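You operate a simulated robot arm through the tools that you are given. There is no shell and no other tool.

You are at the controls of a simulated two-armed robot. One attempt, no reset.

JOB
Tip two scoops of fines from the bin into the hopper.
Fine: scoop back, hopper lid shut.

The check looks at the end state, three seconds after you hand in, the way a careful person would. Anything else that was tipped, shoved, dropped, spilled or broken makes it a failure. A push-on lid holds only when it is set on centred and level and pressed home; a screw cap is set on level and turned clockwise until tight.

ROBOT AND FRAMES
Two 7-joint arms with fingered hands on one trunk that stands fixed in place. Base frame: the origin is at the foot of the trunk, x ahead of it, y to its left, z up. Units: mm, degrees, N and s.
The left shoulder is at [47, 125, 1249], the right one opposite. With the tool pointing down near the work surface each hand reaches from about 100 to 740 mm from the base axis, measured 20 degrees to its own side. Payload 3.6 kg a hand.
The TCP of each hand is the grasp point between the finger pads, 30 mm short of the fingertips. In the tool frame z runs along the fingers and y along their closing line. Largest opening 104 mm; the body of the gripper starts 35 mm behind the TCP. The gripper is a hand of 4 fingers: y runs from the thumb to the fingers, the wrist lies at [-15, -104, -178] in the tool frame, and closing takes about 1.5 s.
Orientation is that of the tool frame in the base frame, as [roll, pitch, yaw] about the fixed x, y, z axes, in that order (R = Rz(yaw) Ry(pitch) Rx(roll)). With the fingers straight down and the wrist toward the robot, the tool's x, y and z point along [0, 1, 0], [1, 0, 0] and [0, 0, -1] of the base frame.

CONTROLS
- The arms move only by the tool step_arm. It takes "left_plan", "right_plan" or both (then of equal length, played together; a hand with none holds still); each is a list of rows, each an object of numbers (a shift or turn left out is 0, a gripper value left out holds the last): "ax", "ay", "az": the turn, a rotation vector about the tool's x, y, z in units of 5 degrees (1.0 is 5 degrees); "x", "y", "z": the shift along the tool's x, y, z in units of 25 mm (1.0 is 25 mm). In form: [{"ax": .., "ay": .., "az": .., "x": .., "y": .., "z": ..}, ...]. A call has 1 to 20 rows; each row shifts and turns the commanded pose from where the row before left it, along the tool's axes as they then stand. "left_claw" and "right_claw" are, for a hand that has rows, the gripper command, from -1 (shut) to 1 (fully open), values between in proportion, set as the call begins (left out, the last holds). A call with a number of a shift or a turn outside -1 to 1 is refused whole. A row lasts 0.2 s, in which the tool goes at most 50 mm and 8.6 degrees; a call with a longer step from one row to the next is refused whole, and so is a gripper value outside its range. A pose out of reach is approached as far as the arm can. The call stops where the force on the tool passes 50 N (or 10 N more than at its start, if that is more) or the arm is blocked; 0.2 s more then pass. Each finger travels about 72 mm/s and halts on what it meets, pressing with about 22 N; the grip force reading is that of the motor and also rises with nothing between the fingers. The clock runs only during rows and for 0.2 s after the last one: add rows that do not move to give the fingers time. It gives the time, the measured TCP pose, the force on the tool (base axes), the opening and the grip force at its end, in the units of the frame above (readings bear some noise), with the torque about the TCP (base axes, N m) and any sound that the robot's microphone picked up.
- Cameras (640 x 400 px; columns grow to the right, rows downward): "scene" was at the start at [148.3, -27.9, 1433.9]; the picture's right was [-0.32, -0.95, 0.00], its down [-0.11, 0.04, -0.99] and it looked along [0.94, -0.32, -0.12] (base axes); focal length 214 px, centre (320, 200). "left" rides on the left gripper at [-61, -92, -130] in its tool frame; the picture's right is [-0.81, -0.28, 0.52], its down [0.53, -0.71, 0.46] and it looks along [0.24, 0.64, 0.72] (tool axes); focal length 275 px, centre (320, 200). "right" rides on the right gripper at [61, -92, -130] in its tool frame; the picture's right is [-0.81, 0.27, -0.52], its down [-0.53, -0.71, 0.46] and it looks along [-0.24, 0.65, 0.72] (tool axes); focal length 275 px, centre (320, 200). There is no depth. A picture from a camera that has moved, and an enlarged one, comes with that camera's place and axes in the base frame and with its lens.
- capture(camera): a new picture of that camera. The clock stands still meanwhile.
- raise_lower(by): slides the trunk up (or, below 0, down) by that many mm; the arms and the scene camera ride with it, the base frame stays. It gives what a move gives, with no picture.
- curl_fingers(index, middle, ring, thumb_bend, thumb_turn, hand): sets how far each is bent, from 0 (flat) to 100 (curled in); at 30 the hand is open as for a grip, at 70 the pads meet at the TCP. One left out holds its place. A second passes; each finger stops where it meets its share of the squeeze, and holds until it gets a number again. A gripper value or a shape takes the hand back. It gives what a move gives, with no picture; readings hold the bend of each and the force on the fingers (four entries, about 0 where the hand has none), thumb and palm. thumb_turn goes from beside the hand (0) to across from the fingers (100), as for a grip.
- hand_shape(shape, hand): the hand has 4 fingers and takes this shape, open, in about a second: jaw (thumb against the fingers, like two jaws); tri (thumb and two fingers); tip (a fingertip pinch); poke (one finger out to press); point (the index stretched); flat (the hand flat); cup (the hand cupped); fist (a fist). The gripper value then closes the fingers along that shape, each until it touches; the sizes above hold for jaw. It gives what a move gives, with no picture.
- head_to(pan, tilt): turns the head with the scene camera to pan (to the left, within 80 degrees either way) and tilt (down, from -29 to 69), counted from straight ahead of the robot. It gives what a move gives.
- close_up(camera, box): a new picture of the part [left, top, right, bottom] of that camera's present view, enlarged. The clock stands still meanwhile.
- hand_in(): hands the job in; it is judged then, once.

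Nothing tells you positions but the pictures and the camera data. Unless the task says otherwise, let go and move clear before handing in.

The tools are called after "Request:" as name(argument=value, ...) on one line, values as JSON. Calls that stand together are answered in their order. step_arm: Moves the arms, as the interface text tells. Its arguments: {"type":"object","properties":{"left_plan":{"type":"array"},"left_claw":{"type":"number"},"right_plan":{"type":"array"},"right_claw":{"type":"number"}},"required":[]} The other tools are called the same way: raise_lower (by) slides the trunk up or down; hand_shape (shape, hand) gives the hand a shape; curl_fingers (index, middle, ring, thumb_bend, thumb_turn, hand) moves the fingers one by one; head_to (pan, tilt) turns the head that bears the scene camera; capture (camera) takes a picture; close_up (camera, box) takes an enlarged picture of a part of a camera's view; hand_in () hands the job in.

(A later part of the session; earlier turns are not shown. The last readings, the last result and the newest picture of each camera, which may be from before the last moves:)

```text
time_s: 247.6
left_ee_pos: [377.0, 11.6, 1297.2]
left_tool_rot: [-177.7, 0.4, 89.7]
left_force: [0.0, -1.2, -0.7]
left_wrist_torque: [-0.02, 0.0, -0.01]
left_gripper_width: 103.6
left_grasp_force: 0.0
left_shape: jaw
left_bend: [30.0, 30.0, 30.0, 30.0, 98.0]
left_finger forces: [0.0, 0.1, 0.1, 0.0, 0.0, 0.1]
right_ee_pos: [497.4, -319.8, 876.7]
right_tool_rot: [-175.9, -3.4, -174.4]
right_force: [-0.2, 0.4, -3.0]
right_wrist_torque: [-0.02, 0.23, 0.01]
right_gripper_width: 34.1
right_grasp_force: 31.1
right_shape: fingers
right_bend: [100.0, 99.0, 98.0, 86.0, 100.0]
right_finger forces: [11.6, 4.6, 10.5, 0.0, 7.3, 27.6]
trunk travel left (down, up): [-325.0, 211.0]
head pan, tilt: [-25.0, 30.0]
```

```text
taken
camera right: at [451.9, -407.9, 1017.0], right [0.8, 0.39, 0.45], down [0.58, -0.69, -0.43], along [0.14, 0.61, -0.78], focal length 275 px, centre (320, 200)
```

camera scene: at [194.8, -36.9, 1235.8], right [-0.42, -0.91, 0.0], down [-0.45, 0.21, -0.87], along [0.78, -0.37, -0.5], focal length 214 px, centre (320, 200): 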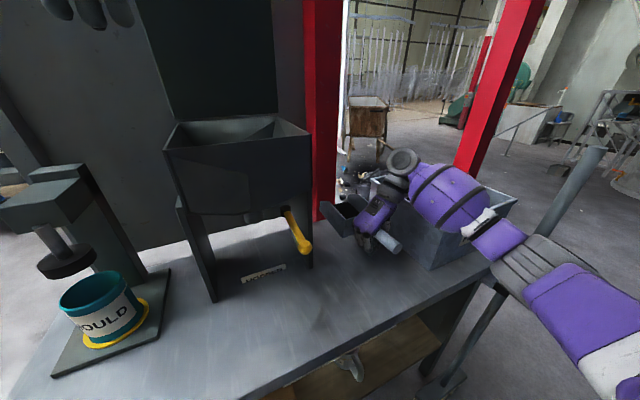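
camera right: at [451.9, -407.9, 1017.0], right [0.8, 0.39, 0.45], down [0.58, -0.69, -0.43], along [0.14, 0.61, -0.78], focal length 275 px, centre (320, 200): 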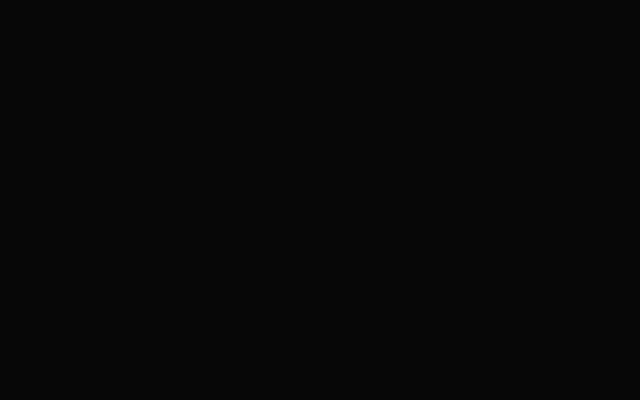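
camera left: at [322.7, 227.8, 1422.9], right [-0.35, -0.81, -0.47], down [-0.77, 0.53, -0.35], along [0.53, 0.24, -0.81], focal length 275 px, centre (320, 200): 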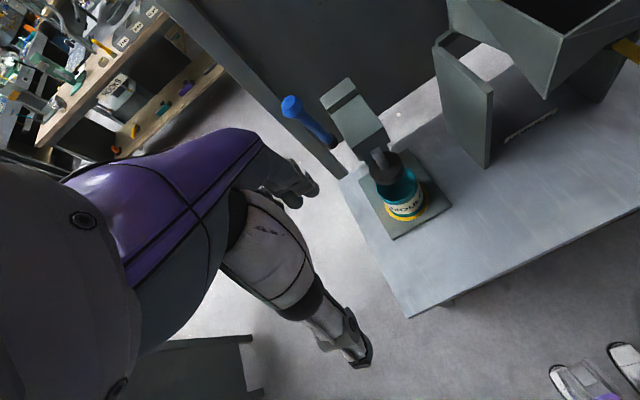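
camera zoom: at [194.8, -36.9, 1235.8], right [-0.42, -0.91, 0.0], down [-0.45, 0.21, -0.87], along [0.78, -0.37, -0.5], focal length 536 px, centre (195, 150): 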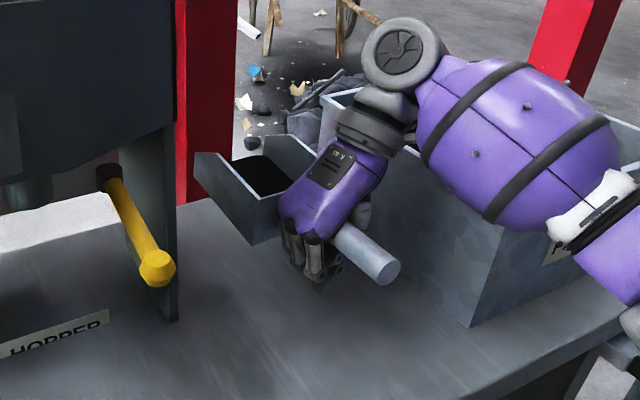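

I notice the pan's floor looks black, so some fines may be left in the scoop. Zooming in to check.

Request:
close_up(camera="scene", box=[310, 170, 410, 270])

Request:
capture(camera="left")

```text
4.00 times, centred on (360, 220) of scene
camera zoom: at [194.8, -36.9, 1235.8], right [-0.42, -0.91, 0.0], down [-0.45, 0.21, -0.87], along [0.78, -0.37, -0.5], focal length 858 px, centre (160, 120)
```

zoom: 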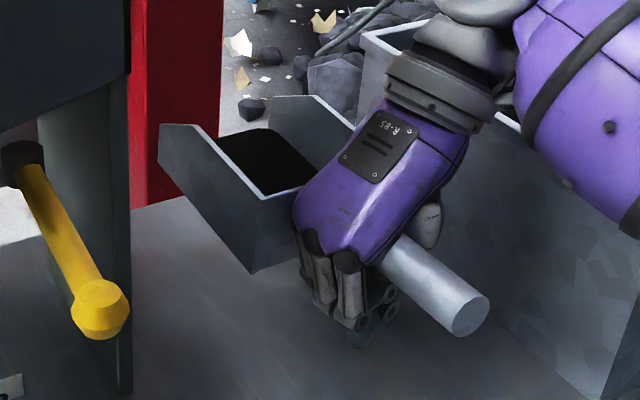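

```text
taken
camera left: at [292.4, -47.4, 1430.8], right [-0.3, -0.81, -0.5], down [-0.73, 0.53, -0.43], along [0.62, 0.24, -0.75], focal length 275 px, centre (320, 200)
```

left: 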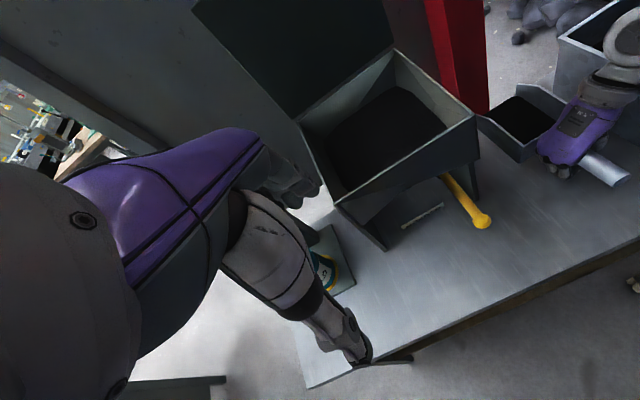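

The pan still holds a thin layer of fines (roughly a tenth of a load), since it only empties fully beyond 95°. I'd rather bring that into the hopper too before putting the scoop away. Going back up along the same path.

Request:
step_arm(right_plan=[{"x": 0.044, "y": -0.117, "z": -0.989}, {"x": 0.044, "y": -0.117, "z": -0.989}, {"x": 0.044, "y": -0.117, "z": -0.989}, {"x": 0.044, "y": -0.117, "z": -0.989}, {"x": 0.044, "y": -0.117, "z": -0.989}, {"x": 0.044, "y": -0.117, "z": -0.989}, {"x": 0.044, "y": -0.117, "z": -0.989}, {"x": 0.044, "y": -0.117, "z": -0.989}, {"x": 0.044, "y": -0.117, "z": -0.989}])

Request:
raise_lower(by=150)

Request:
step_arm(left_plan=[{"x": 0.92, "y": 0.05}, {"x": 0.92, "y": 0.05}, {"x": 0.92, "y": 0.05}, {"x": 0.92, "y": 0.05}, {"x": 0.92, "y": 0.05}, {"x": 0.92, "y": 0.05}, {"x": 0.92, "y": 0.05}, {"x": 0.92, "y": 0.05}, {"x": 0.92, "y": 0.05}, {"x": 0.92, "y": 0.05}, {"x": 0.92, "y": 0.05}, {"x": 0.92, "y": 0.05}])

Request:
step_arm(right_plan=[{"ax": 0.27, "ay": -0.96}, {"ax": 0.019, "ay": 0.094, "az": 0.995}, {"ax": 0.019, "ay": 0.094, "az": 0.995}, {"ax": 0.019, "ay": 0.094, "az": 0.995}, {"ax": 0.019, "ay": 0.094, "az": 0.995}, {"ax": 0.019, "ay": 0.094, "az": 0.995}, {"ax": 0.019, "ay": 0.094, "az": 0.995}, {"ax": 0.019, "ay": 0.094, "az": 0.995}, {"ax": 0.019, "ay": 0.094, "az": 0.995}, {"ax": 0.019, "ay": 0.094, "az": 0.995}, {"ax": 0.019, "ay": 0.094, "az": 0.995}, {"ax": 0.019, "ay": 0.094, "az": 0.995}, {"ax": 0.019, "ay": 0.094, "az": 0.995}, {"ax": 0.019, "ay": 0.094, "az": 0.995}, {"ax": 0.019, "ay": 0.094, "az": 0.995}, {"ax": 0.019, "ay": 0.094, "az": 0.995}, {"ax": 0.019, "ay": 0.094, "az": 0.995}, {"x": -0.077, "y": 0.513, "z": -0.593}, {"x": -0.077, "y": 0.513, "z": -0.593}, {"x": -0.077, "y": 0.513, "z": -0.593}])

Request:
head_to(pan=-15, tilt=30)

Request:
capture(camera="scene")

```text
time_s: 249.6
left_ee_pos: [377.2, 13.9, 1297.4]
left_tool_rot: [-177.8, 0.4, 89.8]
left_force: [-0.2, -0.2, 0.2]
left_wrist_torque: [0.0, 0.01, -0.04]
left_gripper_width: 103.9
left_grasp_force: 0.0
left_shape: jaw
left_bend: [30.0, 30.0, 30.0, 30.0, 98.0]
left_finger forces: [0.0, 0.1, 0.0, 0.0, 0.1, 0.1]
right_ee_pos: [500.3, -331.1, 1098.5]
right_tool_rot: [-175.8, -3.3, -174.5]
right_force: [0.5, -0.5, -2.4]
right_wrist_torque: [-0.01, 0.19, 0.03]
right_gripper_width: 34.2
right_grasp_force: 29.9
right_shape: fingers
right_bend: [100.0, 99.0, 98.0, 86.0, 100.0]
right_finger forces: [11.6, 4.7, 10.6, 0.0, 7.0, 27.3]
trunk travel left (down, up): [-325.0, 211.0]
head pan, tilt: [-25.0, 30.0]
```

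```text
time_s: 251.4
left_ee_pos: [378.9, 12.8, 1446.5]
left_tool_rot: [-177.7, 0.4, 89.7]
left_force: [0.2, -0.4, -0.2]
left_wrist_torque: [-0.01, -0.03, 0.0]
left_gripper_width: 103.7
left_grasp_force: 0.0
left_shape: jaw
left_bend: [30.0, 30.0, 30.0, 30.0, 98.0]
left_finger forces: [0.0, 0.0, 0.1, 0.0, 0.0, 0.0]
right_ee_pos: [502.7, -331.6, 1248.8]
right_tool_rot: [-175.8, -3.5, -174.4]
right_force: [0.0, 0.0, -2.0]
right_wrist_torque: [-0.02, 0.19, -0.02]
right_gripper_width: 34.2
right_grasp_force: 30.5
right_shape: fingers
right_bend: [100.0, 99.0, 98.0, 86.0, 100.0]
right_finger forces: [11.6, 4.7, 10.5, 0.0, 7.0, 27.3]
trunk travel left (down, up): [-475.0, 61.0]
head pan, tilt: [-25.0, 30.0]
```

```text
time_s: 254.0
left_ee_pos: [391.4, 288.6, 1443.4]
left_tool_rot: [-177.7, 0.3, 89.6]
left_force: [0.4, 0.3, 0.8]
left_wrist_torque: [-0.02, 0.02, 0.0]
left_gripper_width: 103.4
left_grasp_force: 0.1
left_shape: jaw
left_bend: [30.0, 30.0, 30.0, 30.0, 98.0]
left_finger forces: [0.1, 0.0, 0.1, 0.0, 0.0, 0.1]
right_ee_pos: [501.1, -330.6, 1249.8]
right_tool_rot: [-175.8, -3.4, -174.4]
right_force: [-0.9, 0.5, -2.3]
right_wrist_torque: [-0.05, 0.21, -0.01]
right_gripper_width: 34.3
right_grasp_force: 30.7
right_shape: fingers
right_bend: [100.0, 99.0, 98.0, 86.0, 100.0]
right_finger forces: [11.6, 4.7, 10.4, 0.0, 7.1, 27.3]
trunk travel left (down, up): [-475.0, 61.0]
head pan, tilt: [-25.0, 30.0]
```

```text
time_s: 258.2
left_ee_pos: [393.2, 288.0, 1442.0]
left_tool_rot: [-177.7, 0.5, 89.8]
left_force: [-1.1, -0.6, 0.4]
left_wrist_torque: [0.0, 0.01, 0.02]
left_gripper_width: 103.8
left_grasp_force: 0.1
left_shape: jaw
left_bend: [30.0, 30.0, 30.0, 30.0, 98.0]
left_finger forces: [0.0, 0.0, 0.0, 0.0, 0.1, 0.0]
right_ee_pos: [544.2, -324.0, 1290.5]
right_tool_rot: [-174.6, 1.3, 106.1]
right_force: [0.6, 0.3, -2.1]
right_wrist_torque: [0.22, 0.06, 0.01]
right_gripper_width: 34.0
right_grasp_force: 30.5
right_shape: fingers
right_bend: [100.0, 99.0, 98.0, 86.0, 100.0]
right_finger forces: [11.4, 4.8, 10.5, 0.0, 6.8, 27.2]
trunk travel left (down, up): [-475.0, 61.0]
head pan, tilt: [-25.0, 30.0]
```

```text
time_s: 258.9
left_ee_pos: [392.3, 288.0, 1442.8]
left_tool_rot: [-177.7, 0.4, 89.7]
left_force: [0.2, -0.4, 0.6]
left_wrist_torque: [0.02, -0.01, -0.02]
left_gripper_width: 104.0
left_grasp_force: 0.1
left_shape: jaw
left_bend: [30.0, 30.0, 30.0, 30.0, 98.0]
left_finger forces: [0.0, 0.1, 0.0, 0.1, 0.0, 0.1]
right_ee_pos: [543.9, -323.4, 1289.5]
right_tool_rot: [-174.8, 1.3, 106.0]
right_force: [-0.1, 0.1, -2.7]
right_wrist_torque: [0.19, 0.1, -0.01]
right_gripper_width: 34.3
right_grasp_force: 30.7
right_shape: fingers
right_bend: [100.0, 99.0, 98.0, 86.0, 100.0]
right_finger forces: [11.6, 4.8, 10.5, 0.1, 6.7, 27.2]
trunk travel left (down, up): [-475.0, 61.0]
head pan, tilt: [-15.0, 30.0]
```

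```text
taken
camera scene: at [148.3, -22.1, 1396.2], right [-0.26, -0.97, 0.0], down [-0.48, 0.13, -0.87], along [0.84, -0.22, -0.5], focal length 214 px, centre (320, 200)
```

scene: 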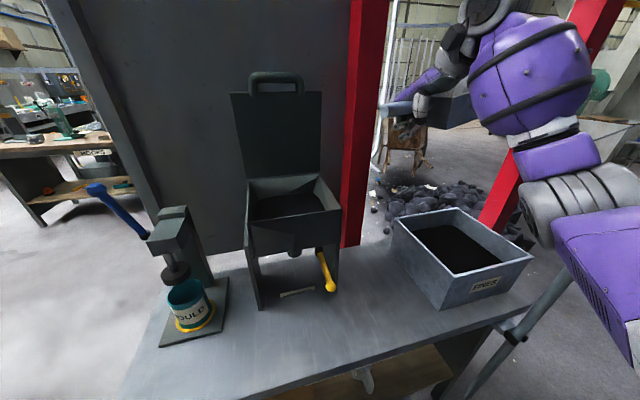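

Carrying it over the hopper once more and tipping it further this time.

Request:
step_arm(right_plan=[{"x": 0.835, "y": 0.336, "z": -0.049}, {"x": 0.835, "y": 0.336, "z": -0.049}, {"x": 0.835, "y": 0.336, "z": -0.049}, {"x": 0.835, "y": 0.336, "z": -0.049}, {"x": 0.835, "y": 0.336, "z": -0.049}, {"x": 0.835, "y": 0.336, "z": -0.049}, {"x": 0.835, "y": 0.336, "z": -0.049}, {"x": 0.835, "y": 0.336, "z": -0.049}, {"x": 0.835, "y": 0.336, "z": -0.049}, {"x": 0.835, "y": 0.336, "z": -0.049}, {"x": 0.835, "y": 0.336, "z": -0.049}, {"x": 0.835, "y": 0.336, "z": -0.049}, {"x": 0.835, "y": 0.336, "z": -0.049}, {"x": 0.835, "y": 0.336, "z": -0.049}, {"x": 0.835, "y": 0.336, "z": -0.049}, {"x": 0.835, "y": 0.336, "z": -0.049}])

Request:
step_arm(right_plan=[{"ax": -0.27, "ay": 0.96}, {"ax": -0.27, "ay": 0.96}, {"ax": -0.27, "ay": 0.96}, {"ax": -0.27, "ay": 0.96}, {"ax": -0.27, "ay": 0.96}, {"x": 0.122, "y": 0.02, "z": -0.295, "ax": -0.27, "ay": 0.96}, {"x": 0.146, "y": 0.026, "z": -0.283, "ax": -0.27, "ay": 0.96}, {"x": 0.169, "y": 0.033, "z": -0.269, "ax": -0.27, "ay": 0.96}, {"x": 0.191, "y": 0.039, "z": -0.253, "ax": -0.27, "ay": 0.96}, {"x": 0.265, "y": 0.057, "z": -0.294, "ax": -0.27, "ay": 0.96}, {"x": 0.288, "y": 0.064, "z": -0.27, "ax": -0.27, "ay": 0.96}, {"x": 0.31, "y": 0.07, "z": -0.243, "ax": -0.27, "ay": 0.96}, {"x": 0.329, "y": 0.077, "z": -0.214, "ax": -0.27, "ay": 0.96}, {"x": 0.173, "y": 0.041, "z": -0.092, "ax": -0.27, "ay": 0.96}, {"x": 0.18, "y": 0.043, "z": -0.076, "ax": -0.27, "ay": 0.96}, {"x": 0.185, "y": 0.046, "z": -0.06, "ax": -0.27, "ay": 0.96}, {"x": 0.024, "y": -0.02, "z": -0.658, "ax": -0.27, "ay": 0.96}, {"x": 0.041, "y": -0.016, "z": -0.65, "ax": -0.27, "ay": 0.96}, {"x": 0.018, "y": -0.021, "z": -0.639, "ax": -0.27, "ay": 0.96}, {"x": 0.034, "y": -0.017, "z": -0.638, "ax": -0.27, "ay": 0.96}])

Request:
close_up(camera="scene", box=[180, 60, 380, 260])

```text
time_s: 262.3
left_ee_pos: [391.1, 289.9, 1442.7]
left_tool_rot: [-177.8, 0.4, 89.8]
left_force: [-0.1, 0.9, 0.6]
left_wrist_torque: [0.01, 0.04, 0.01]
left_gripper_width: 103.6
left_grasp_force: 0.0
left_shape: jaw
left_bend: [30.0, 30.0, 30.0, 30.0, 98.0]
left_finger forces: [0.0, 0.0, 0.1, 0.0, 0.0, 0.0]
right_ee_pos: [582.0, 37.2, 1290.2]
right_tool_rot: [-174.7, 1.3, 106.0]
right_force: [-1.4, 1.1, -2.7]
right_wrist_torque: [0.21, -0.01, -0.22]
right_gripper_width: 34.1
right_grasp_force: 29.7
right_shape: fingers
right_bend: [100.0, 99.0, 97.0, 86.0, 100.0]
right_finger forces: [11.4, 5.2, 10.8, 0.0, 5.4, 26.7]
trunk travel left (down, up): [-475.0, 61.0]
head pan, tilt: [-15.0, 30.0]
```

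```text
time_s: 266.5
left_ee_pos: [393.0, 287.9, 1443.2]
left_tool_rot: [-177.7, 0.4, 89.7]
left_force: [-1.2, -0.9, 0.7]
left_wrist_torque: [-0.01, -0.04, 0.01]
left_gripper_width: 103.7
left_grasp_force: 0.1
left_shape: jaw
left_bend: [30.0, 30.0, 30.0, 30.0, 98.0]
left_finger forces: [0.1, 0.1, 0.1, 0.0, 0.0, 0.0]
right_ee_pos: [581.7, -28.5, 1386.3]
right_tool_rot: [56.7, -76.8, -147.7]
right_force: [0.6, 0.1, -2.2]
right_wrist_torque: [0.06, 0.06, -0.03]
right_gripper_width: 34.4
right_grasp_force: 30.1
right_shape: fingers
right_bend: [99.0, 99.0, 98.0, 86.0, 100.0]
right_finger forces: [12.3, 4.3, 9.0, 0.1, 5.8, 28.5]
trunk travel left (down, up): [-475.0, 61.0]
head pan, tilt: [-15.0, 30.0]
```

```text
2.00 times, centred on (280, 160) of scene
camera zoom: at [148.5, -22.1, 1396.2], right [-0.26, -0.97, 0.0], down [-0.48, 0.13, -0.87], along [0.84, -0.22, -0.5], focal length 429 px, centre (400, 280)
```

zoom: 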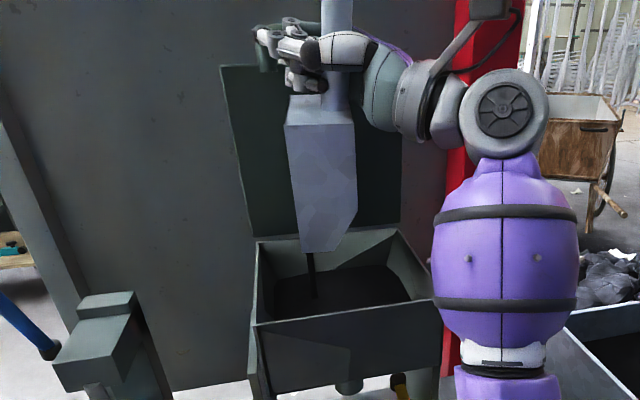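

A trickle is coming out again. Tipping on to about 125° with the lip kept over the hopper.

Request:
step_arm(right_plan=[{"x": 0.085, "y": -0.003, "z": -0.613, "ax": -0.27, "ay": 0.96}, {"x": 0.136, "y": 0.011, "z": -0.604, "ax": -0.27, "ay": 0.96}, {"x": 0.185, "y": 0.024, "z": -0.589, "ax": -0.27, "ay": 0.96}, {"x": 0.235, "y": 0.038, "z": -0.57, "ax": -0.27, "ay": 0.96}, {}])

Request:
capture(camera="scene")

Request:
close_up(camera="scene", box=[180, 60, 380, 260])

```text
time_s: 267.7
left_ee_pos: [391.2, 287.9, 1444.2]
left_tool_rot: [-177.7, 0.4, 89.7]
left_force: [-0.1, 0.5, 0.4]
left_wrist_torque: [0.0, 0.01, 0.0]
left_gripper_width: 103.7
left_grasp_force: 0.1
left_shape: jaw
left_bend: [30.0, 30.0, 30.0, 30.0, 98.0]
left_finger forces: [0.0, 0.0, 0.0, 0.1, 0.0, 0.0]
right_ee_pos: [580.4, -89.4, 1385.9]
right_tool_rot: [19.6, -61.2, -114.3]
right_force: [-0.7, 0.0, -1.0]
right_wrist_torque: [-0.05, 0.04, 0.0]
right_gripper_width: 34.2
right_grasp_force: 29.8
right_shape: fingers
right_bend: [99.0, 99.0, 98.0, 86.0, 100.0]
right_finger forces: [12.4, 4.2, 9.1, 0.0, 5.8, 29.1]
trunk travel left (down, up): [-475.0, 61.0]
head pan, tilt: [-15.0, 30.0]
```

```text
taken
camera scene: at [148.4, -21.7, 1396.2], right [-0.26, -0.97, 0.0], down [-0.48, 0.13, -0.87], along [0.84, -0.22, -0.5], focal length 214 px, centre (320, 200)
```

scene: 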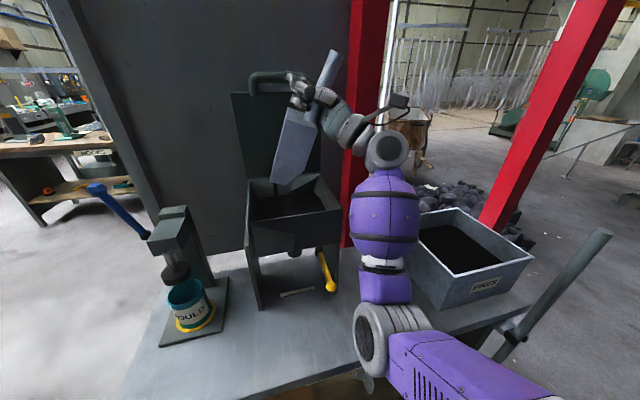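

```text
2.00 times, centred on (280, 160) of scene
camera zoom: at [148.4, -21.7, 1396.2], right [-0.26, -0.97, 0.0], down [-0.48, 0.13, -0.87], along [0.84, -0.22, -0.5], focal length 429 px, centre (400, 280)
```

zoom: 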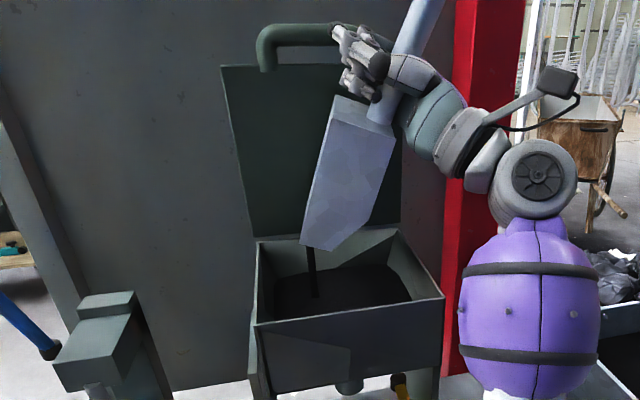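

Flowing still, well inside. Waiting for it to finish.

Request:
step_arm(right_plan=[{}, {}, {}, {}, {}, {}, {}, {}, {}, {}])

Request:
close_up(camera="scene", box=[180, 60, 380, 260])

```text
time_s: 269.9
left_ee_pos: [392.4, 288.4, 1442.8]
left_tool_rot: [-177.7, 0.4, 89.7]
left_force: [0.3, 0.0, -0.4]
left_wrist_torque: [0.0, 0.0, 0.0]
left_gripper_width: 103.8
left_grasp_force: 0.0
left_shape: jaw
left_bend: [30.0, 30.0, 30.0, 30.0, 98.0]
left_finger forces: [0.1, 0.0, 0.1, 0.0, 0.1, 0.1]
right_ee_pos: [580.4, -89.0, 1386.2]
right_tool_rot: [19.6, -61.3, -114.4]
right_force: [-0.4, -0.2, -2.2]
right_wrist_torque: [-0.04, 0.03, -0.02]
right_gripper_width: 34.3
right_grasp_force: 30.0
right_shape: fingers
right_bend: [99.0, 99.0, 98.0, 86.0, 100.0]
right_finger forces: [12.5, 4.2, 9.0, 0.1, 5.7, 29.3]
trunk travel left (down, up): [-475.0, 61.0]
head pan, tilt: [-15.0, 30.0]
```

```text
2.00 times, centred on (280, 160) of scene
camera zoom: at [148.4, -21.8, 1396.2], right [-0.26, -0.97, 0.0], down [-0.48, 0.13, -0.87], along [0.84, -0.22, -0.5], focal length 429 px, centre (400, 280)
```

zoom: 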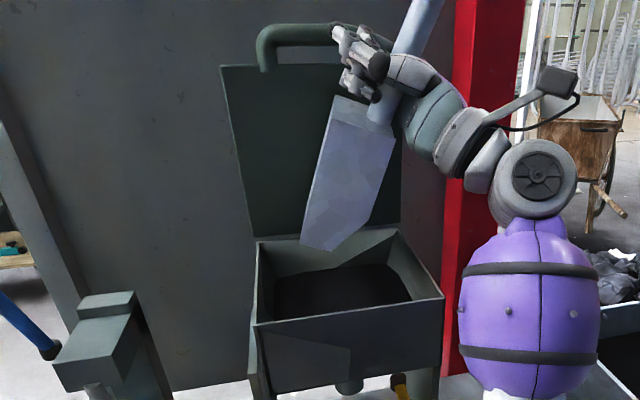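

Stopped. One more small tilt to be sure nothing remains.

Request:
step_arm(right_plan=[{"x": 0.284, "y": 0.052, "z": -0.55, "ax": -0.27, "ay": 0.96}, {"x": 0.33, "y": 0.064, "z": -0.52, "ax": -0.27, "ay": 0.96}, {}, {}])

Request:
close_up(camera="scene", box=[180, 60, 380, 260])

Request:
capture(camera="left")

```text
time_s: 270.9
left_ee_pos: [392.8, 288.3, 1443.4]
left_tool_rot: [-177.7, 0.4, 89.7]
left_force: [0.6, 0.2, 0.1]
left_wrist_torque: [0.01, 0.01, 0.0]
left_gripper_width: 103.9
left_grasp_force: 0.0
left_shape: jaw
left_bend: [30.0, 30.0, 30.0, 30.0, 98.0]
left_finger forces: [0.0, 0.0, 0.0, 0.0, 0.0, 0.0]
right_ee_pos: [580.1, -119.4, 1386.5]
right_tool_rot: [12.9, -51.9, -109.6]
right_force: [0.9, -0.2, -2.0]
right_wrist_torque: [-0.05, -0.01, 0.0]
right_gripper_width: 34.1
right_grasp_force: 30.6
right_shape: fingers
right_bend: [99.0, 99.0, 98.0, 86.0, 100.0]
right_finger forces: [12.4, 4.2, 8.9, 0.0, 5.8, 29.4]
trunk travel left (down, up): [-475.0, 61.0]
head pan, tilt: [-15.0, 30.0]
```

```text
2.00 times, centred on (280, 160) of scene
camera zoom: at [148.4, -21.9, 1396.2], right [-0.26, -0.97, 0.0], down [-0.48, 0.13, -0.87], along [0.84, -0.22, -0.5], focal length 429 px, centre (400, 280)
```

zoom: 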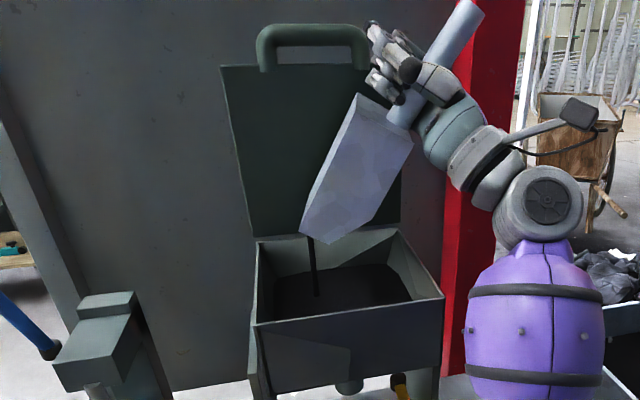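

```text
taken
camera left: at [306.2, 227.9, 1577.1], right [-0.3, -0.81, -0.5], down [-0.73, 0.53, -0.43], along [0.62, 0.24, -0.75], focal length 275 px, centre (320, 200)
```

left: 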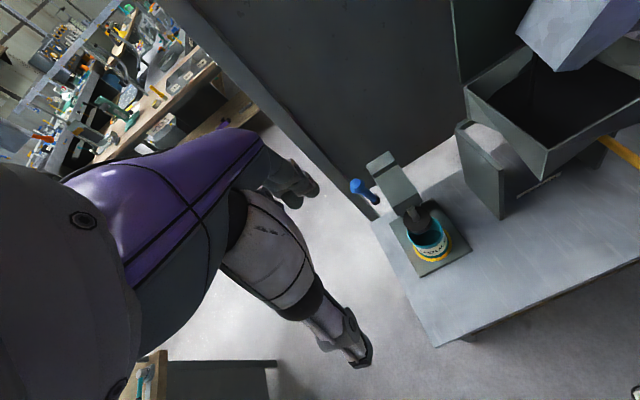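

A thread of fines still comes with each extra bit of tilt. Tipping another 15° while staying over the mouth, then waiting.

Request:
step_arm(right_plan=[{}, {}, {}, {"x": 0.3, "y": 0.062, "z": -0.397, "ax": -0.27, "ay": 0.96}, {"x": 0.33, "y": 0.07, "z": -0.37, "ax": -0.27, "ay": 0.96}, {"x": 0.36, "y": 0.08, "z": -0.337, "ax": -0.27, "ay": 0.96}, {}, {}, {}, {}, {}, {}, {}, {}])

Request:
close_up(camera="scene", box=[180, 60, 380, 260])

Request:
capture(camera="left")

```text
time_s: 273.9
left_ee_pos: [392.5, 287.5, 1442.0]
left_tool_rot: [-177.7, 0.5, 89.7]
left_force: [-0.9, -0.2, -0.4]
left_wrist_torque: [-0.02, -0.01, -0.01]
left_gripper_width: 103.5
left_grasp_force: 0.1
left_shape: jaw
left_bend: [30.0, 30.0, 30.0, 30.0, 98.0]
left_finger forces: [0.0, 0.0, 0.1, 0.0, 0.0, 0.0]
right_ee_pos: [578.8, -158.8, 1387.6]
right_tool_rot: [6.4, -37.8, -106.1]
right_force: [-0.4, 0.5, -2.4]
right_wrist_torque: [-0.08, 0.01, 0.04]
right_gripper_width: 34.3
right_grasp_force: 30.5
right_shape: fingers
right_bend: [99.0, 99.0, 98.0, 86.0, 100.0]
right_finger forces: [12.6, 4.1, 8.7, 0.0, 5.8, 29.7]
trunk travel left (down, up): [-475.0, 61.0]
head pan, tilt: [-15.0, 30.0]
```

```text
2.00 times, centred on (280, 160) of scene
camera zoom: at [148.4, -21.8, 1396.2], right [-0.26, -0.97, 0.0], down [-0.48, 0.13, -0.87], along [0.84, -0.22, -0.5], focal length 429 px, centre (400, 280)
```

zoom: 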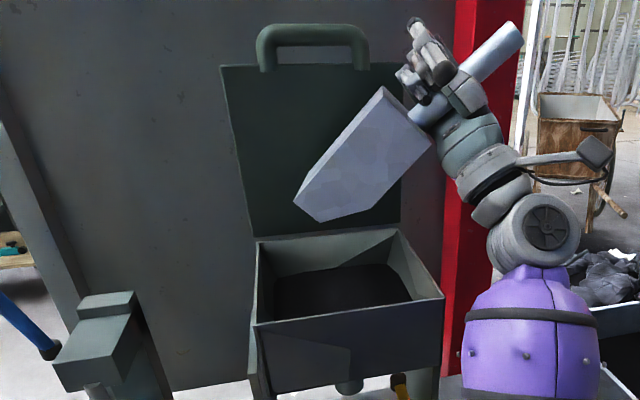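

```text
taken
camera left: at [306.2, 228.0, 1577.1], right [-0.3, -0.81, -0.5], down [-0.73, 0.53, -0.43], along [0.62, 0.24, -0.75], focal length 275 px, centre (320, 200)
```

left: 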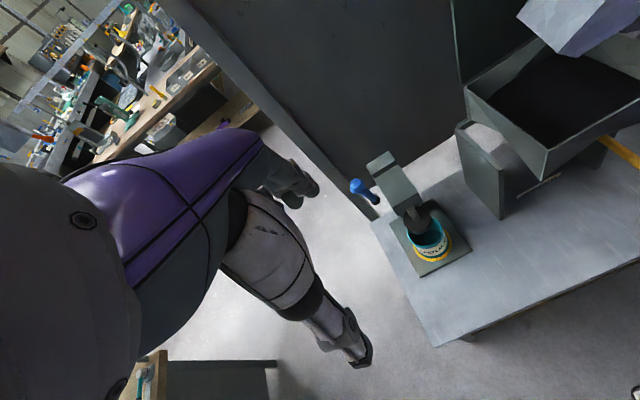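

The scoop is empty now. Returning it to level along the same path.

Request:
step_arm(right_plan=[{"ax": 0.27, "ay": -0.96}, {"x": -0.36, "y": -0.08, "z": 0.337, "ax": 0.27, "ay": -0.96}, {"x": -0.33, "y": -0.07, "z": 0.37, "ax": 0.27, "ay": -0.96}, {"x": -0.3, "y": -0.062, "z": 0.397, "ax": 0.27, "ay": -0.96}, {"x": -0.33, "y": -0.064, "z": 0.52, "ax": 0.27, "ay": -0.96}, {"x": -0.284, "y": -0.052, "z": 0.55, "ax": 0.27, "ay": -0.96}, {"x": -0.235, "y": -0.038, "z": 0.57, "ax": 0.27, "ay": -0.96}, {"x": -0.185, "y": -0.024, "z": 0.589, "ax": 0.27, "ay": -0.96}, {"x": -0.136, "y": -0.011, "z": 0.604, "ax": 0.27, "ay": -0.96}, {"x": -0.085, "y": 0.003, "z": 0.613, "ax": 0.27, "ay": -0.96}])

Request:
step_arm(right_plan=[{"x": -0.034, "y": 0.017, "z": 0.638, "ax": 0.27, "ay": -0.96}, {"x": -0.018, "y": 0.021, "z": 0.639, "ax": 0.27, "ay": -0.96}, {"x": -0.041, "y": 0.016, "z": 0.65, "ax": 0.27, "ay": -0.96}, {"x": -0.024, "y": 0.02, "z": 0.658, "ax": 0.27, "ay": -0.96}, {"x": -0.185, "y": -0.046, "z": 0.06, "ax": 0.27, "ay": -0.96}, {"x": -0.18, "y": -0.043, "z": 0.076, "ax": 0.27, "ay": -0.96}, {"x": -0.173, "y": -0.041, "z": 0.092, "ax": 0.27, "ay": -0.96}, {"x": -0.329, "y": -0.077, "z": 0.214, "ax": 0.27, "ay": -0.96}, {"x": -0.31, "y": -0.07, "z": 0.243, "ax": 0.27, "ay": -0.96}, {"x": -0.288, "y": -0.064, "z": 0.27, "ax": 0.27, "ay": -0.96}, {"x": -0.265, "y": -0.057, "z": 0.294, "ax": 0.27, "ay": -0.96}, {"x": -0.191, "y": -0.039, "z": 0.253, "ax": 0.27, "ay": -0.96}, {"x": -0.169, "y": -0.033, "z": 0.269, "ax": 0.27, "ay": -0.96}, {"x": -0.146, "y": -0.026, "z": 0.283, "ax": 0.27, "ay": -0.96}, {"x": -0.122, "y": -0.02, "z": 0.295, "ax": 0.27, "ay": -0.96}, {"ax": 0.27, "ay": -0.96}, {"ax": 0.27, "ay": -0.96}, {"ax": 0.27, "ay": -0.96}, {"ax": 0.27, "ay": -0.96}])

Request:
step_arm(right_plan=[{"x": -0.835, "y": -0.336, "z": 0.049}, {"x": -0.835, "y": -0.336, "z": 0.049}, {"x": -0.835, "y": -0.336, "z": 0.049}, {"x": -0.835, "y": -0.336, "z": 0.049}, {"x": -0.835, "y": -0.336, "z": 0.049}, {"x": -0.835, "y": -0.336, "z": 0.049}, {"x": -0.835, "y": -0.336, "z": 0.049}, {"x": -0.835, "y": -0.336, "z": 0.049}, {"x": -0.835, "y": -0.336, "z": 0.049}, {"x": -0.835, "y": -0.336, "z": 0.049}, {"x": -0.835, "y": -0.336, "z": 0.049}, {"x": -0.835, "y": -0.336, "z": 0.049}, {"x": -0.835, "y": -0.336, "z": 0.049}, {"x": -0.835, "y": -0.336, "z": 0.049}, {"x": -0.835, "y": -0.336, "z": 0.049}, {"x": -0.835, "y": -0.336, "z": 0.049}])

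Request:
capture(camera="scene")

```text
time_s: 276.1
left_ee_pos: [391.4, 288.8, 1443.7]
left_tool_rot: [-177.8, 0.5, 89.7]
left_force: [-0.3, 0.1, -0.5]
left_wrist_torque: [-0.01, 0.01, -0.03]
left_gripper_width: 103.7
left_grasp_force: 0.1
left_shape: jaw
left_bend: [30.0, 30.0, 30.0, 30.0, 98.0]
left_finger forces: [0.1, 0.1, 0.0, 0.0, 0.1, 0.0]
right_ee_pos: [584.2, -29.0, 1386.3]
right_tool_rot: [80.0, -78.9, -170.3]
right_force: [-0.4, 0.1, -1.7]
right_wrist_torque: [0.07, 0.0, 0.01]
right_gripper_width: 34.1
right_grasp_force: 30.2
right_shape: fingers
right_bend: [99.0, 99.0, 98.0, 86.0, 100.0]
right_finger forces: [12.1, 4.2, 9.2, 0.0, 5.9, 28.0]
trunk travel left (down, up): [-475.0, 61.0]
head pan, tilt: [-15.0, 30.0]
```

```text
time_s: 280.1
left_ee_pos: [392.1, 287.9, 1442.6]
left_tool_rot: [-177.8, 0.4, 89.7]
left_force: [0.8, -0.2, 0.1]
left_wrist_torque: [-0.01, -0.01, -0.01]
left_gripper_width: 103.4
left_grasp_force: 0.0
left_shape: jaw
left_bend: [30.0, 30.0, 30.0, 30.0, 98.0]
left_finger forces: [0.1, 0.0, 0.1, 0.0, 0.1, 0.1]
right_ee_pos: [581.5, 36.3, 1291.2]
right_tool_rot: [-174.8, 1.3, 106.0]
right_force: [-1.7, 0.3, -2.6]
right_wrist_torque: [0.27, 0.0, -0.26]
right_gripper_width: 34.2
right_grasp_force: 29.3
right_shape: fingers
right_bend: [100.0, 99.0, 97.0, 86.0, 100.0]
right_finger forces: [11.3, 5.1, 10.6, 0.1, 5.5, 25.6]
trunk travel left (down, up): [-475.0, 61.0]
head pan, tilt: [-15.0, 30.0]
```

```text
time_s: 283.5
left_ee_pos: [391.5, 287.9, 1443.8]
left_tool_rot: [-177.8, 0.4, 89.7]
left_force: [0.5, 0.4, -0.8]
left_wrist_torque: [-0.01, 0.0, 0.01]
left_gripper_width: 103.6
left_grasp_force: 0.1
left_shape: jaw
left_bend: [30.0, 30.0, 30.0, 30.0, 98.0]
left_finger forces: [0.1, 0.1, 0.0, 0.0, 0.0, 0.1]
right_ee_pos: [543.6, -323.8, 1290.2]
right_tool_rot: [-174.9, 1.3, 106.1]
right_force: [-0.7, 0.1, -1.7]
right_wrist_torque: [0.18, 0.05, -0.01]
right_gripper_width: 34.1
right_grasp_force: 28.6
right_shape: fingers
right_bend: [100.0, 99.0, 98.0, 86.0, 100.0]
right_finger forces: [11.3, 4.4, 9.2, 0.1, 5.9, 25.4]
trunk travel left (down, up): [-475.0, 61.0]
head pan, tilt: [-15.0, 30.0]
```

```text
taken
camera scene: at [148.3, -22.4, 1396.2], right [-0.26, -0.97, 0.0], down [-0.48, 0.13, -0.87], along [0.84, -0.22, -0.5], focal length 214 px, centre (320, 200)
```

scene: 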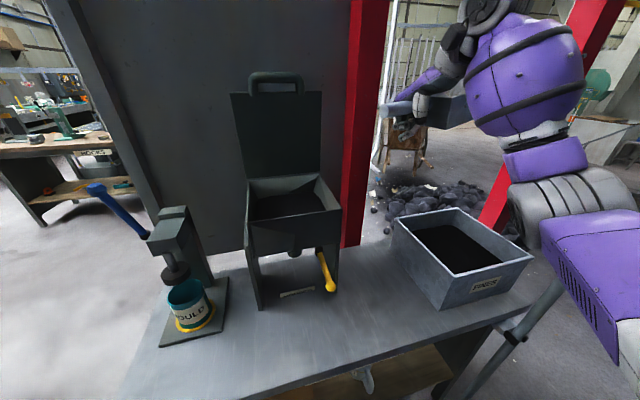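

Empty scoop, all clean. Repeating the approach to the scoop's place: left hand to neutral, right hand over the place and turned to the original heading.

Request:
step_arm(left_plan=[{"ax": -0.46}, {"x": -0.92, "y": 0.03, "z": -0.03}, {"x": -0.92, "y": 0.03, "z": -0.03}, {"x": -0.92, "y": 0.03, "z": -0.03}, {"x": -0.92, "y": 0.03, "z": -0.03}, {"x": -0.92, "y": 0.03, "z": -0.03}, {"x": -0.92, "y": 0.03, "z": -0.03}, {"x": -0.92, "y": 0.03, "z": -0.03}, {"x": -0.92, "y": 0.03, "z": -0.03}, {"x": -0.92, "y": 0.03, "z": -0.03}, {"x": -0.92, "y": 0.03, "z": -0.03}, {"x": -0.92, "y": 0.03, "z": -0.03}, {"x": -0.92, "y": 0.03, "z": -0.03}])

Request:
step_arm(right_plan=[{"x": 0.077, "y": -0.513, "z": 0.593}, {"x": 0.077, "y": -0.513, "z": 0.593}, {"x": 0.077, "y": -0.513, "z": 0.593}, {"ax": -0.019, "ay": -0.094, "az": -0.995}, {"ax": -0.019, "ay": -0.094, "az": -0.995}, {"ax": -0.019, "ay": -0.094, "az": -0.995}, {"ax": -0.019, "ay": -0.094, "az": -0.995}, {"ax": -0.019, "ay": -0.094, "az": -0.995}, {"ax": -0.019, "ay": -0.094, "az": -0.995}, {"ax": -0.019, "ay": -0.094, "az": -0.995}, {"ax": -0.019, "ay": -0.094, "az": -0.995}, {"ax": -0.019, "ay": -0.094, "az": -0.995}, {"ax": -0.019, "ay": -0.094, "az": -0.995}, {"ax": -0.019, "ay": -0.094, "az": -0.995}, {"ax": -0.019, "ay": -0.094, "az": -0.995}, {"ax": -0.019, "ay": -0.094, "az": -0.995}, {"ax": -0.019, "ay": -0.094, "az": -0.995}, {"ax": -0.019, "ay": -0.094, "az": -0.995}, {"ax": -0.019, "ay": -0.094, "az": -0.995}])

Request:
step_arm(right_plan=[{"ax": -0.27, "ay": 0.96}])

Request:
raise_lower(by=-150)

Request:
head_to(pan=-25, tilt=30)

Request:
close_up(camera="scene", box=[280, 80, 480, 280])

```text
time_s: 286.3
left_ee_pos: [401.7, 9.5, 1459.6]
left_tool_rot: [-180.0, 0.5, 89.7]
left_force: [0.0, 0.4, -0.3]
left_wrist_torque: [0.02, 0.02, 0.0]
left_gripper_width: 103.6
left_grasp_force: 0.0
left_shape: jaw
left_bend: [30.0, 30.0, 30.0, 30.0, 98.0]
left_finger forces: [0.0, 0.0, 0.1, 0.0, 0.0, 0.1]
right_ee_pos: [545.1, -323.0, 1290.1]
right_tool_rot: [-174.8, 1.2, 106.1]
right_force: [-0.8, -1.4, -2.2]
right_wrist_torque: [0.17, 0.07, 0.03]
right_gripper_width: 34.2
right_grasp_force: 27.7
right_shape: fingers
right_bend: [100.0, 99.0, 98.0, 86.0, 100.0]
right_finger forces: [11.3, 4.5, 9.2, 0.1, 5.9, 25.4]
trunk travel left (down, up): [-475.0, 61.0]
head pan, tilt: [-15.0, 30.0]
```

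```text
time_s: 290.3
left_ee_pos: [401.2, 10.6, 1457.6]
left_tool_rot: [-179.9, 0.3, 89.7]
left_force: [0.9, 0.2, 0.2]
left_wrist_torque: [0.01, -0.01, 0.01]
left_gripper_width: 103.8
left_grasp_force: 0.1
left_shape: jaw
left_bend: [30.0, 30.0, 30.0, 30.0, 98.0]
left_finger forces: [0.1, 0.0, 0.0, 0.0, 0.0, 0.0]
right_ee_pos: [501.4, -329.7, 1251.0]
right_tool_rot: [-174.5, 1.4, -174.0]
right_force: [-0.2, 0.3, -2.9]
right_wrist_torque: [-0.03, 0.17, 0.01]
right_gripper_width: 34.3
right_grasp_force: 27.6
right_shape: fingers
right_bend: [100.0, 99.0, 98.0, 86.0, 100.0]
right_finger forces: [11.2, 4.7, 9.3, 0.1, 5.7, 25.5]
trunk travel left (down, up): [-475.0, 61.0]
head pan, tilt: [-15.0, 30.0]
```

```text
time_s: 290.7
left_ee_pos: [402.6, 11.6, 1458.2]
left_tool_rot: [180.0, 0.4, 89.7]
left_force: [-0.1, 1.2, -0.7]
left_wrist_torque: [0.0, -0.01, 0.0]
left_gripper_width: 103.6
left_grasp_force: 0.2
left_shape: jaw
left_bend: [30.0, 30.0, 30.0, 30.0, 98.0]
left_finger forces: [0.0, 0.0, 0.1, 0.0, 0.1, 0.1]
right_ee_pos: [502.0, -330.9, 1250.9]
right_tool_rot: [-175.7, -3.5, -174.5]
right_force: [0.1, 0.3, -2.9]
right_wrist_torque: [-0.04, 0.17, -0.04]
right_gripper_width: 34.1
right_grasp_force: 27.9
right_shape: fingers
right_bend: [100.0, 99.0, 98.0, 86.0, 100.0]
right_finger forces: [11.3, 4.5, 9.3, 0.1, 5.4, 25.3]
trunk travel left (down, up): [-475.0, 61.0]
head pan, tilt: [-15.0, 30.0]
```

```text
time_s: 292.4
left_ee_pos: [401.5, 12.8, 1306.3]
left_tool_rot: [179.9, 0.4, 89.8]
left_force: [0.1, -1.0, 0.0]
left_wrist_torque: [0.03, -0.01, 0.03]
left_gripper_width: 103.7
left_grasp_force: 0.1
left_shape: jaw
left_bend: [30.0, 30.0, 30.0, 30.0, 98.0]
left_finger forces: [0.0, 0.0, 0.0, 0.0, 0.0, 0.0]
right_ee_pos: [501.7, -329.5, 1100.2]
right_tool_rot: [-175.9, -3.4, -174.4]
right_force: [-0.2, 0.2, -2.4]
right_wrist_torque: [-0.05, 0.21, -0.01]
right_gripper_width: 34.3
right_grasp_force: 27.8
right_shape: fingers
right_bend: [100.0, 99.0, 98.0, 86.0, 100.0]
right_finger forces: [11.2, 4.6, 9.3, 0.0, 5.6, 25.3]
trunk travel left (down, up): [-325.0, 211.0]
head pan, tilt: [-15.0, 30.0]
```

```text
time_s: 293.2
left_ee_pos: [401.2, 12.7, 1307.4]
left_tool_rot: [179.9, 0.4, 89.7]
left_force: [-0.3, -0.3, -0.2]
left_wrist_torque: [0.01, 0.0, 0.0]
left_gripper_width: 103.5
left_grasp_force: 0.1
left_shape: jaw
left_bend: [30.0, 30.0, 30.0, 30.0, 98.0]
left_finger forces: [0.1, 0.0, 0.0, 0.0, 0.0, 0.0]
right_ee_pos: [500.8, -330.7, 1099.5]
right_tool_rot: [-175.8, -3.3, -174.4]
right_force: [-0.6, 0.3, -1.0]
right_wrist_torque: [-0.02, 0.17, 0.01]
right_gripper_width: 34.2
right_grasp_force: 27.8
right_shape: fingers
right_bend: [100.0, 99.0, 98.0, 86.0, 100.0]
right_finger forces: [11.1, 4.7, 9.4, 0.0, 5.7, 25.3]
trunk travel left (down, up): [-325.0, 211.0]
head pan, tilt: [-25.0, 30.0]
```

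```text
2.00 times, centred on (380, 180) of scene
camera zoom: at [194.6, -36.6, 1235.8], right [-0.42, -0.91, 0.0], down [-0.45, 0.21, -0.87], along [0.79, -0.37, -0.5], focal length 429 px, centre (200, 240)
```

zoom: 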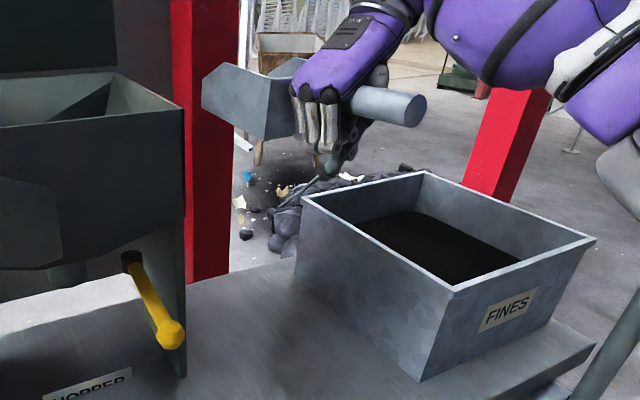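

Clean this time. Lowering the scoop toward its place.

Request:
step_arm(right_plan=[{"x": -0.044, "y": 0.117, "z": 0.989}, {"x": -0.044, "y": 0.117, "z": 0.989}, {"x": -0.044, "y": 0.117, "z": 0.989}, {"x": -0.044, "y": 0.117, "z": 0.989}, {"x": -0.044, "y": 0.117, "z": 0.989}, {"x": -0.044, "y": 0.117, "z": 0.989}, {"x": -0.044, "y": 0.117, "z": 0.989}, {"x": -0.044, "y": 0.117, "z": 0.989}, {"x": -0.044, "y": 0.117, "z": 0.989}])

Request:
close_up(camera="scene", box=[310, 170, 410, 270])

Request:
close_up(camera="left", box=[440, 60, 640, 240])

```text
time_s: 295.2
left_ee_pos: [403.1, 11.7, 1306.5]
left_tool_rot: [-180.0, 0.4, 89.8]
left_force: [0.2, 0.2, 0.3]
left_wrist_torque: [-0.01, -0.01, -0.01]
left_gripper_width: 103.7
left_grasp_force: 0.1
left_shape: jaw
left_bend: [30.0, 30.0, 30.0, 30.0, 98.0]
left_finger forces: [0.0, 0.1, 0.0, 0.0, 0.0, 0.1]
right_ee_pos: [499.3, -321.3, 875.6]
right_tool_rot: [-175.8, -3.4, -174.4]
right_force: [0.5, 0.5, -2.1]
right_wrist_torque: [-0.01, 0.16, -0.02]
right_gripper_width: 34.2
right_grasp_force: 27.6
right_shape: fingers
right_bend: [100.0, 99.0, 98.0, 86.0, 100.0]
right_finger forces: [11.0, 4.6, 9.2, 0.0, 5.5, 25.2]
trunk travel left (down, up): [-325.0, 211.0]
head pan, tilt: [-25.0, 30.0]
```

```text
4.00 times, centred on (360, 220) of scene
camera zoom: at [194.8, -36.8, 1235.8], right [-0.42, -0.91, 0.0], down [-0.45, 0.21, -0.87], along [0.78, -0.37, -0.5], focal length 858 px, centre (160, 120)
```

zoom: 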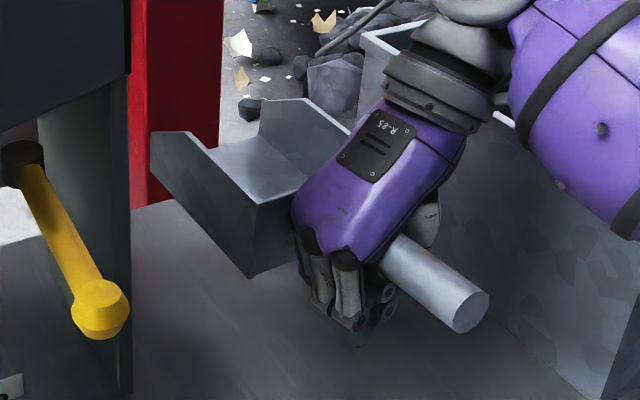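

```text
2.22 times, centred on (540, 150) of left
camera zoom: at [311.0, -47.4, 1436.2], right [-0.28, -0.81, -0.51], down [-0.71, 0.53, -0.46], along [0.65, 0.24, -0.73], focal length 612 px, centre (-169, 311)
```

zoom: 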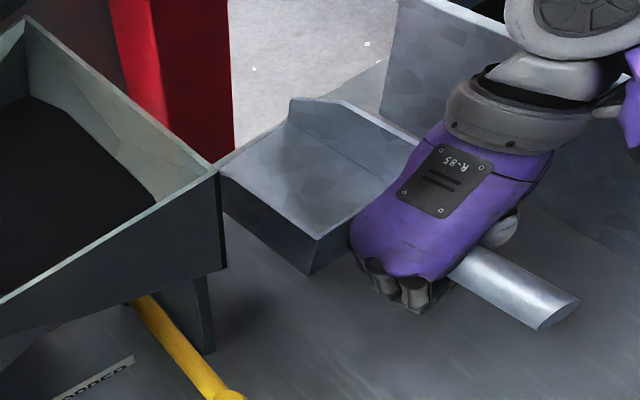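

The pan is now clean and empty, and its heading is nearly the original. I'll shift it 15 mm to the right to match the original place and go down to the release height, where uncurling the fingers will let it down gently.

Request:
step_arm(right_plan=[{"y": -0.263, "z": 0.52}, {"y": -0.263, "z": 0.52}, {}])

Request:
curl_fingers(hand="right", index=93, middle=93, ring=93, thumb_bend=80)

Request:
close_up(camera="scene", box=[310, 170, 410, 270])

```text
time_s: 296.0
left_ee_pos: [400.7, 17.4, 1306.5]
left_tool_rot: [179.8, 0.6, 89.7]
left_force: [-0.1, -1.3, -0.6]
left_wrist_torque: [-0.02, -0.01, 0.02]
left_gripper_width: 103.8
left_grasp_force: 0.1
left_shape: jaw
left_bend: [30.0, 30.0, 30.0, 30.0, 98.0]
left_finger forces: [0.0, 0.0, 0.1, 0.0, 0.1, 0.1]
right_ee_pos: [498.5, -333.5, 854.9]
right_tool_rot: [-175.7, -3.0, -174.4]
right_force: [0.1, -0.2, -1.8]
right_wrist_torque: [-0.05, 0.17, 0.0]
right_gripper_width: 34.1
right_grasp_force: 27.9
right_shape: fingers
right_bend: [100.0, 99.0, 98.0, 86.0, 100.0]
right_finger forces: [11.1, 4.5, 9.4, 0.0, 5.5, 25.4]
trunk travel left (down, up): [-325.0, 211.0]
head pan, tilt: [-25.0, 30.0]
```

```text
time_s: 297.0
left_ee_pos: [399.6, 17.8, 1306.6]
left_tool_rot: [180.0, 0.6, 89.7]
left_force: [0.3, 0.3, -0.2]
left_wrist_torque: [-0.01, 0.0, 0.0]
left_gripper_width: 104.0
left_grasp_force: 0.0
left_shape: jaw
left_bend: [30.0, 30.0, 30.0, 30.0, 98.0]
left_finger forces: [0.0, 0.1, 0.0, 0.1, 0.0, 0.0]
right_ee_pos: [496.7, -333.1, 854.5]
right_tool_rot: [-175.7, -3.0, -174.5]
right_force: [0.7, -0.1, -0.8]
right_wrist_torque: [0.0, 0.11, 0.01]
right_gripper_width: 36.6
right_grasp_force: 3.1
right_shape: fingers
right_bend: [96.0, 94.0, 93.0, 79.0, 100.0]
right_finger forces: [0.0, 0.0, 2.1, 0.1, 0.0, 5.0]
trunk travel left (down, up): [-325.0, 211.0]
head pan, tilt: [-25.0, 30.0]
```

```text
4.00 times, centred on (360, 220) of scene
camera zoom: at [192.6, -32.6, 1236.3], right [-0.42, -0.91, 0.0], down [-0.45, 0.21, -0.87], along [0.79, -0.37, -0.5], focal length 858 px, centre (160, 120)
```

zoom: 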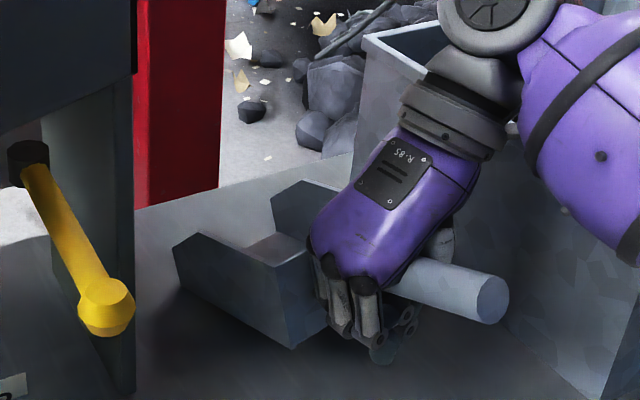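

The trunk shifted by a few millimetres, which hints that the right arm may be leaning on something. Checking the whole scene before continuing.

Request:
capture(camera="scene")

Request:
close_up(camera="scene", box=[350, 120, 560, 300])

Request:
capture(camera="left")

```text
taken
camera scene: at [192.6, -32.6, 1236.3], right [-0.42, -0.91, 0.0], down [-0.45, 0.21, -0.87], along [0.79, -0.37, -0.5], focal length 214 px, centre (320, 200)
```

scene: 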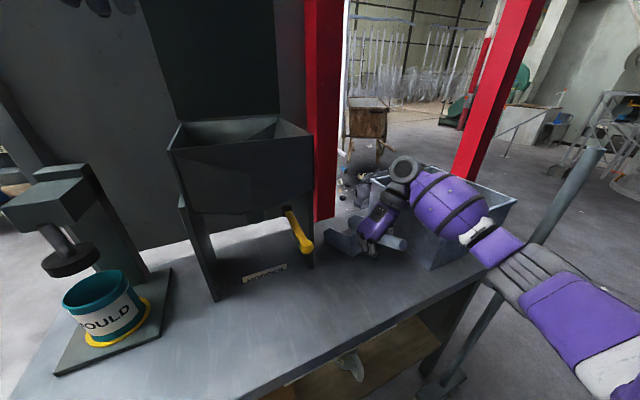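

```text
2.22 times, centred on (455, 210) of scene
camera zoom: at [192.6, -32.6, 1236.3], right [-0.42, -0.91, 0.0], down [-0.45, 0.21, -0.87], along [0.79, -0.37, -0.5], focal length 477 px, centre (20, 178)
```

zoom: 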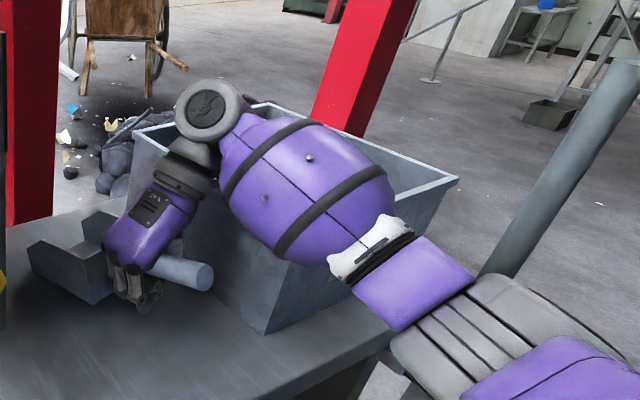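

```text
taken
camera left: at [308.4, -42.5, 1437.1], right [-0.28, -0.81, -0.51], down [-0.71, 0.53, -0.46], along [0.65, 0.23, -0.73], focal length 275 px, centre (320, 200)
```

left: 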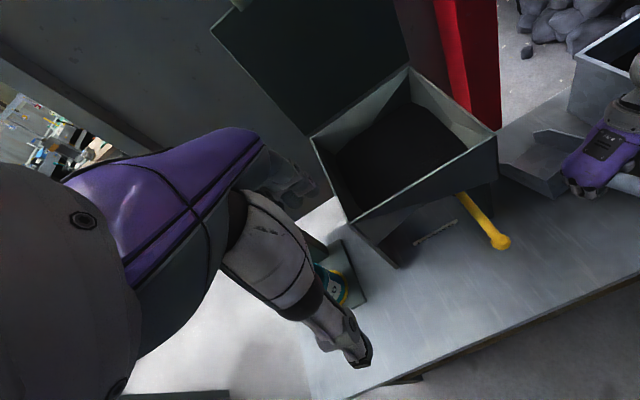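

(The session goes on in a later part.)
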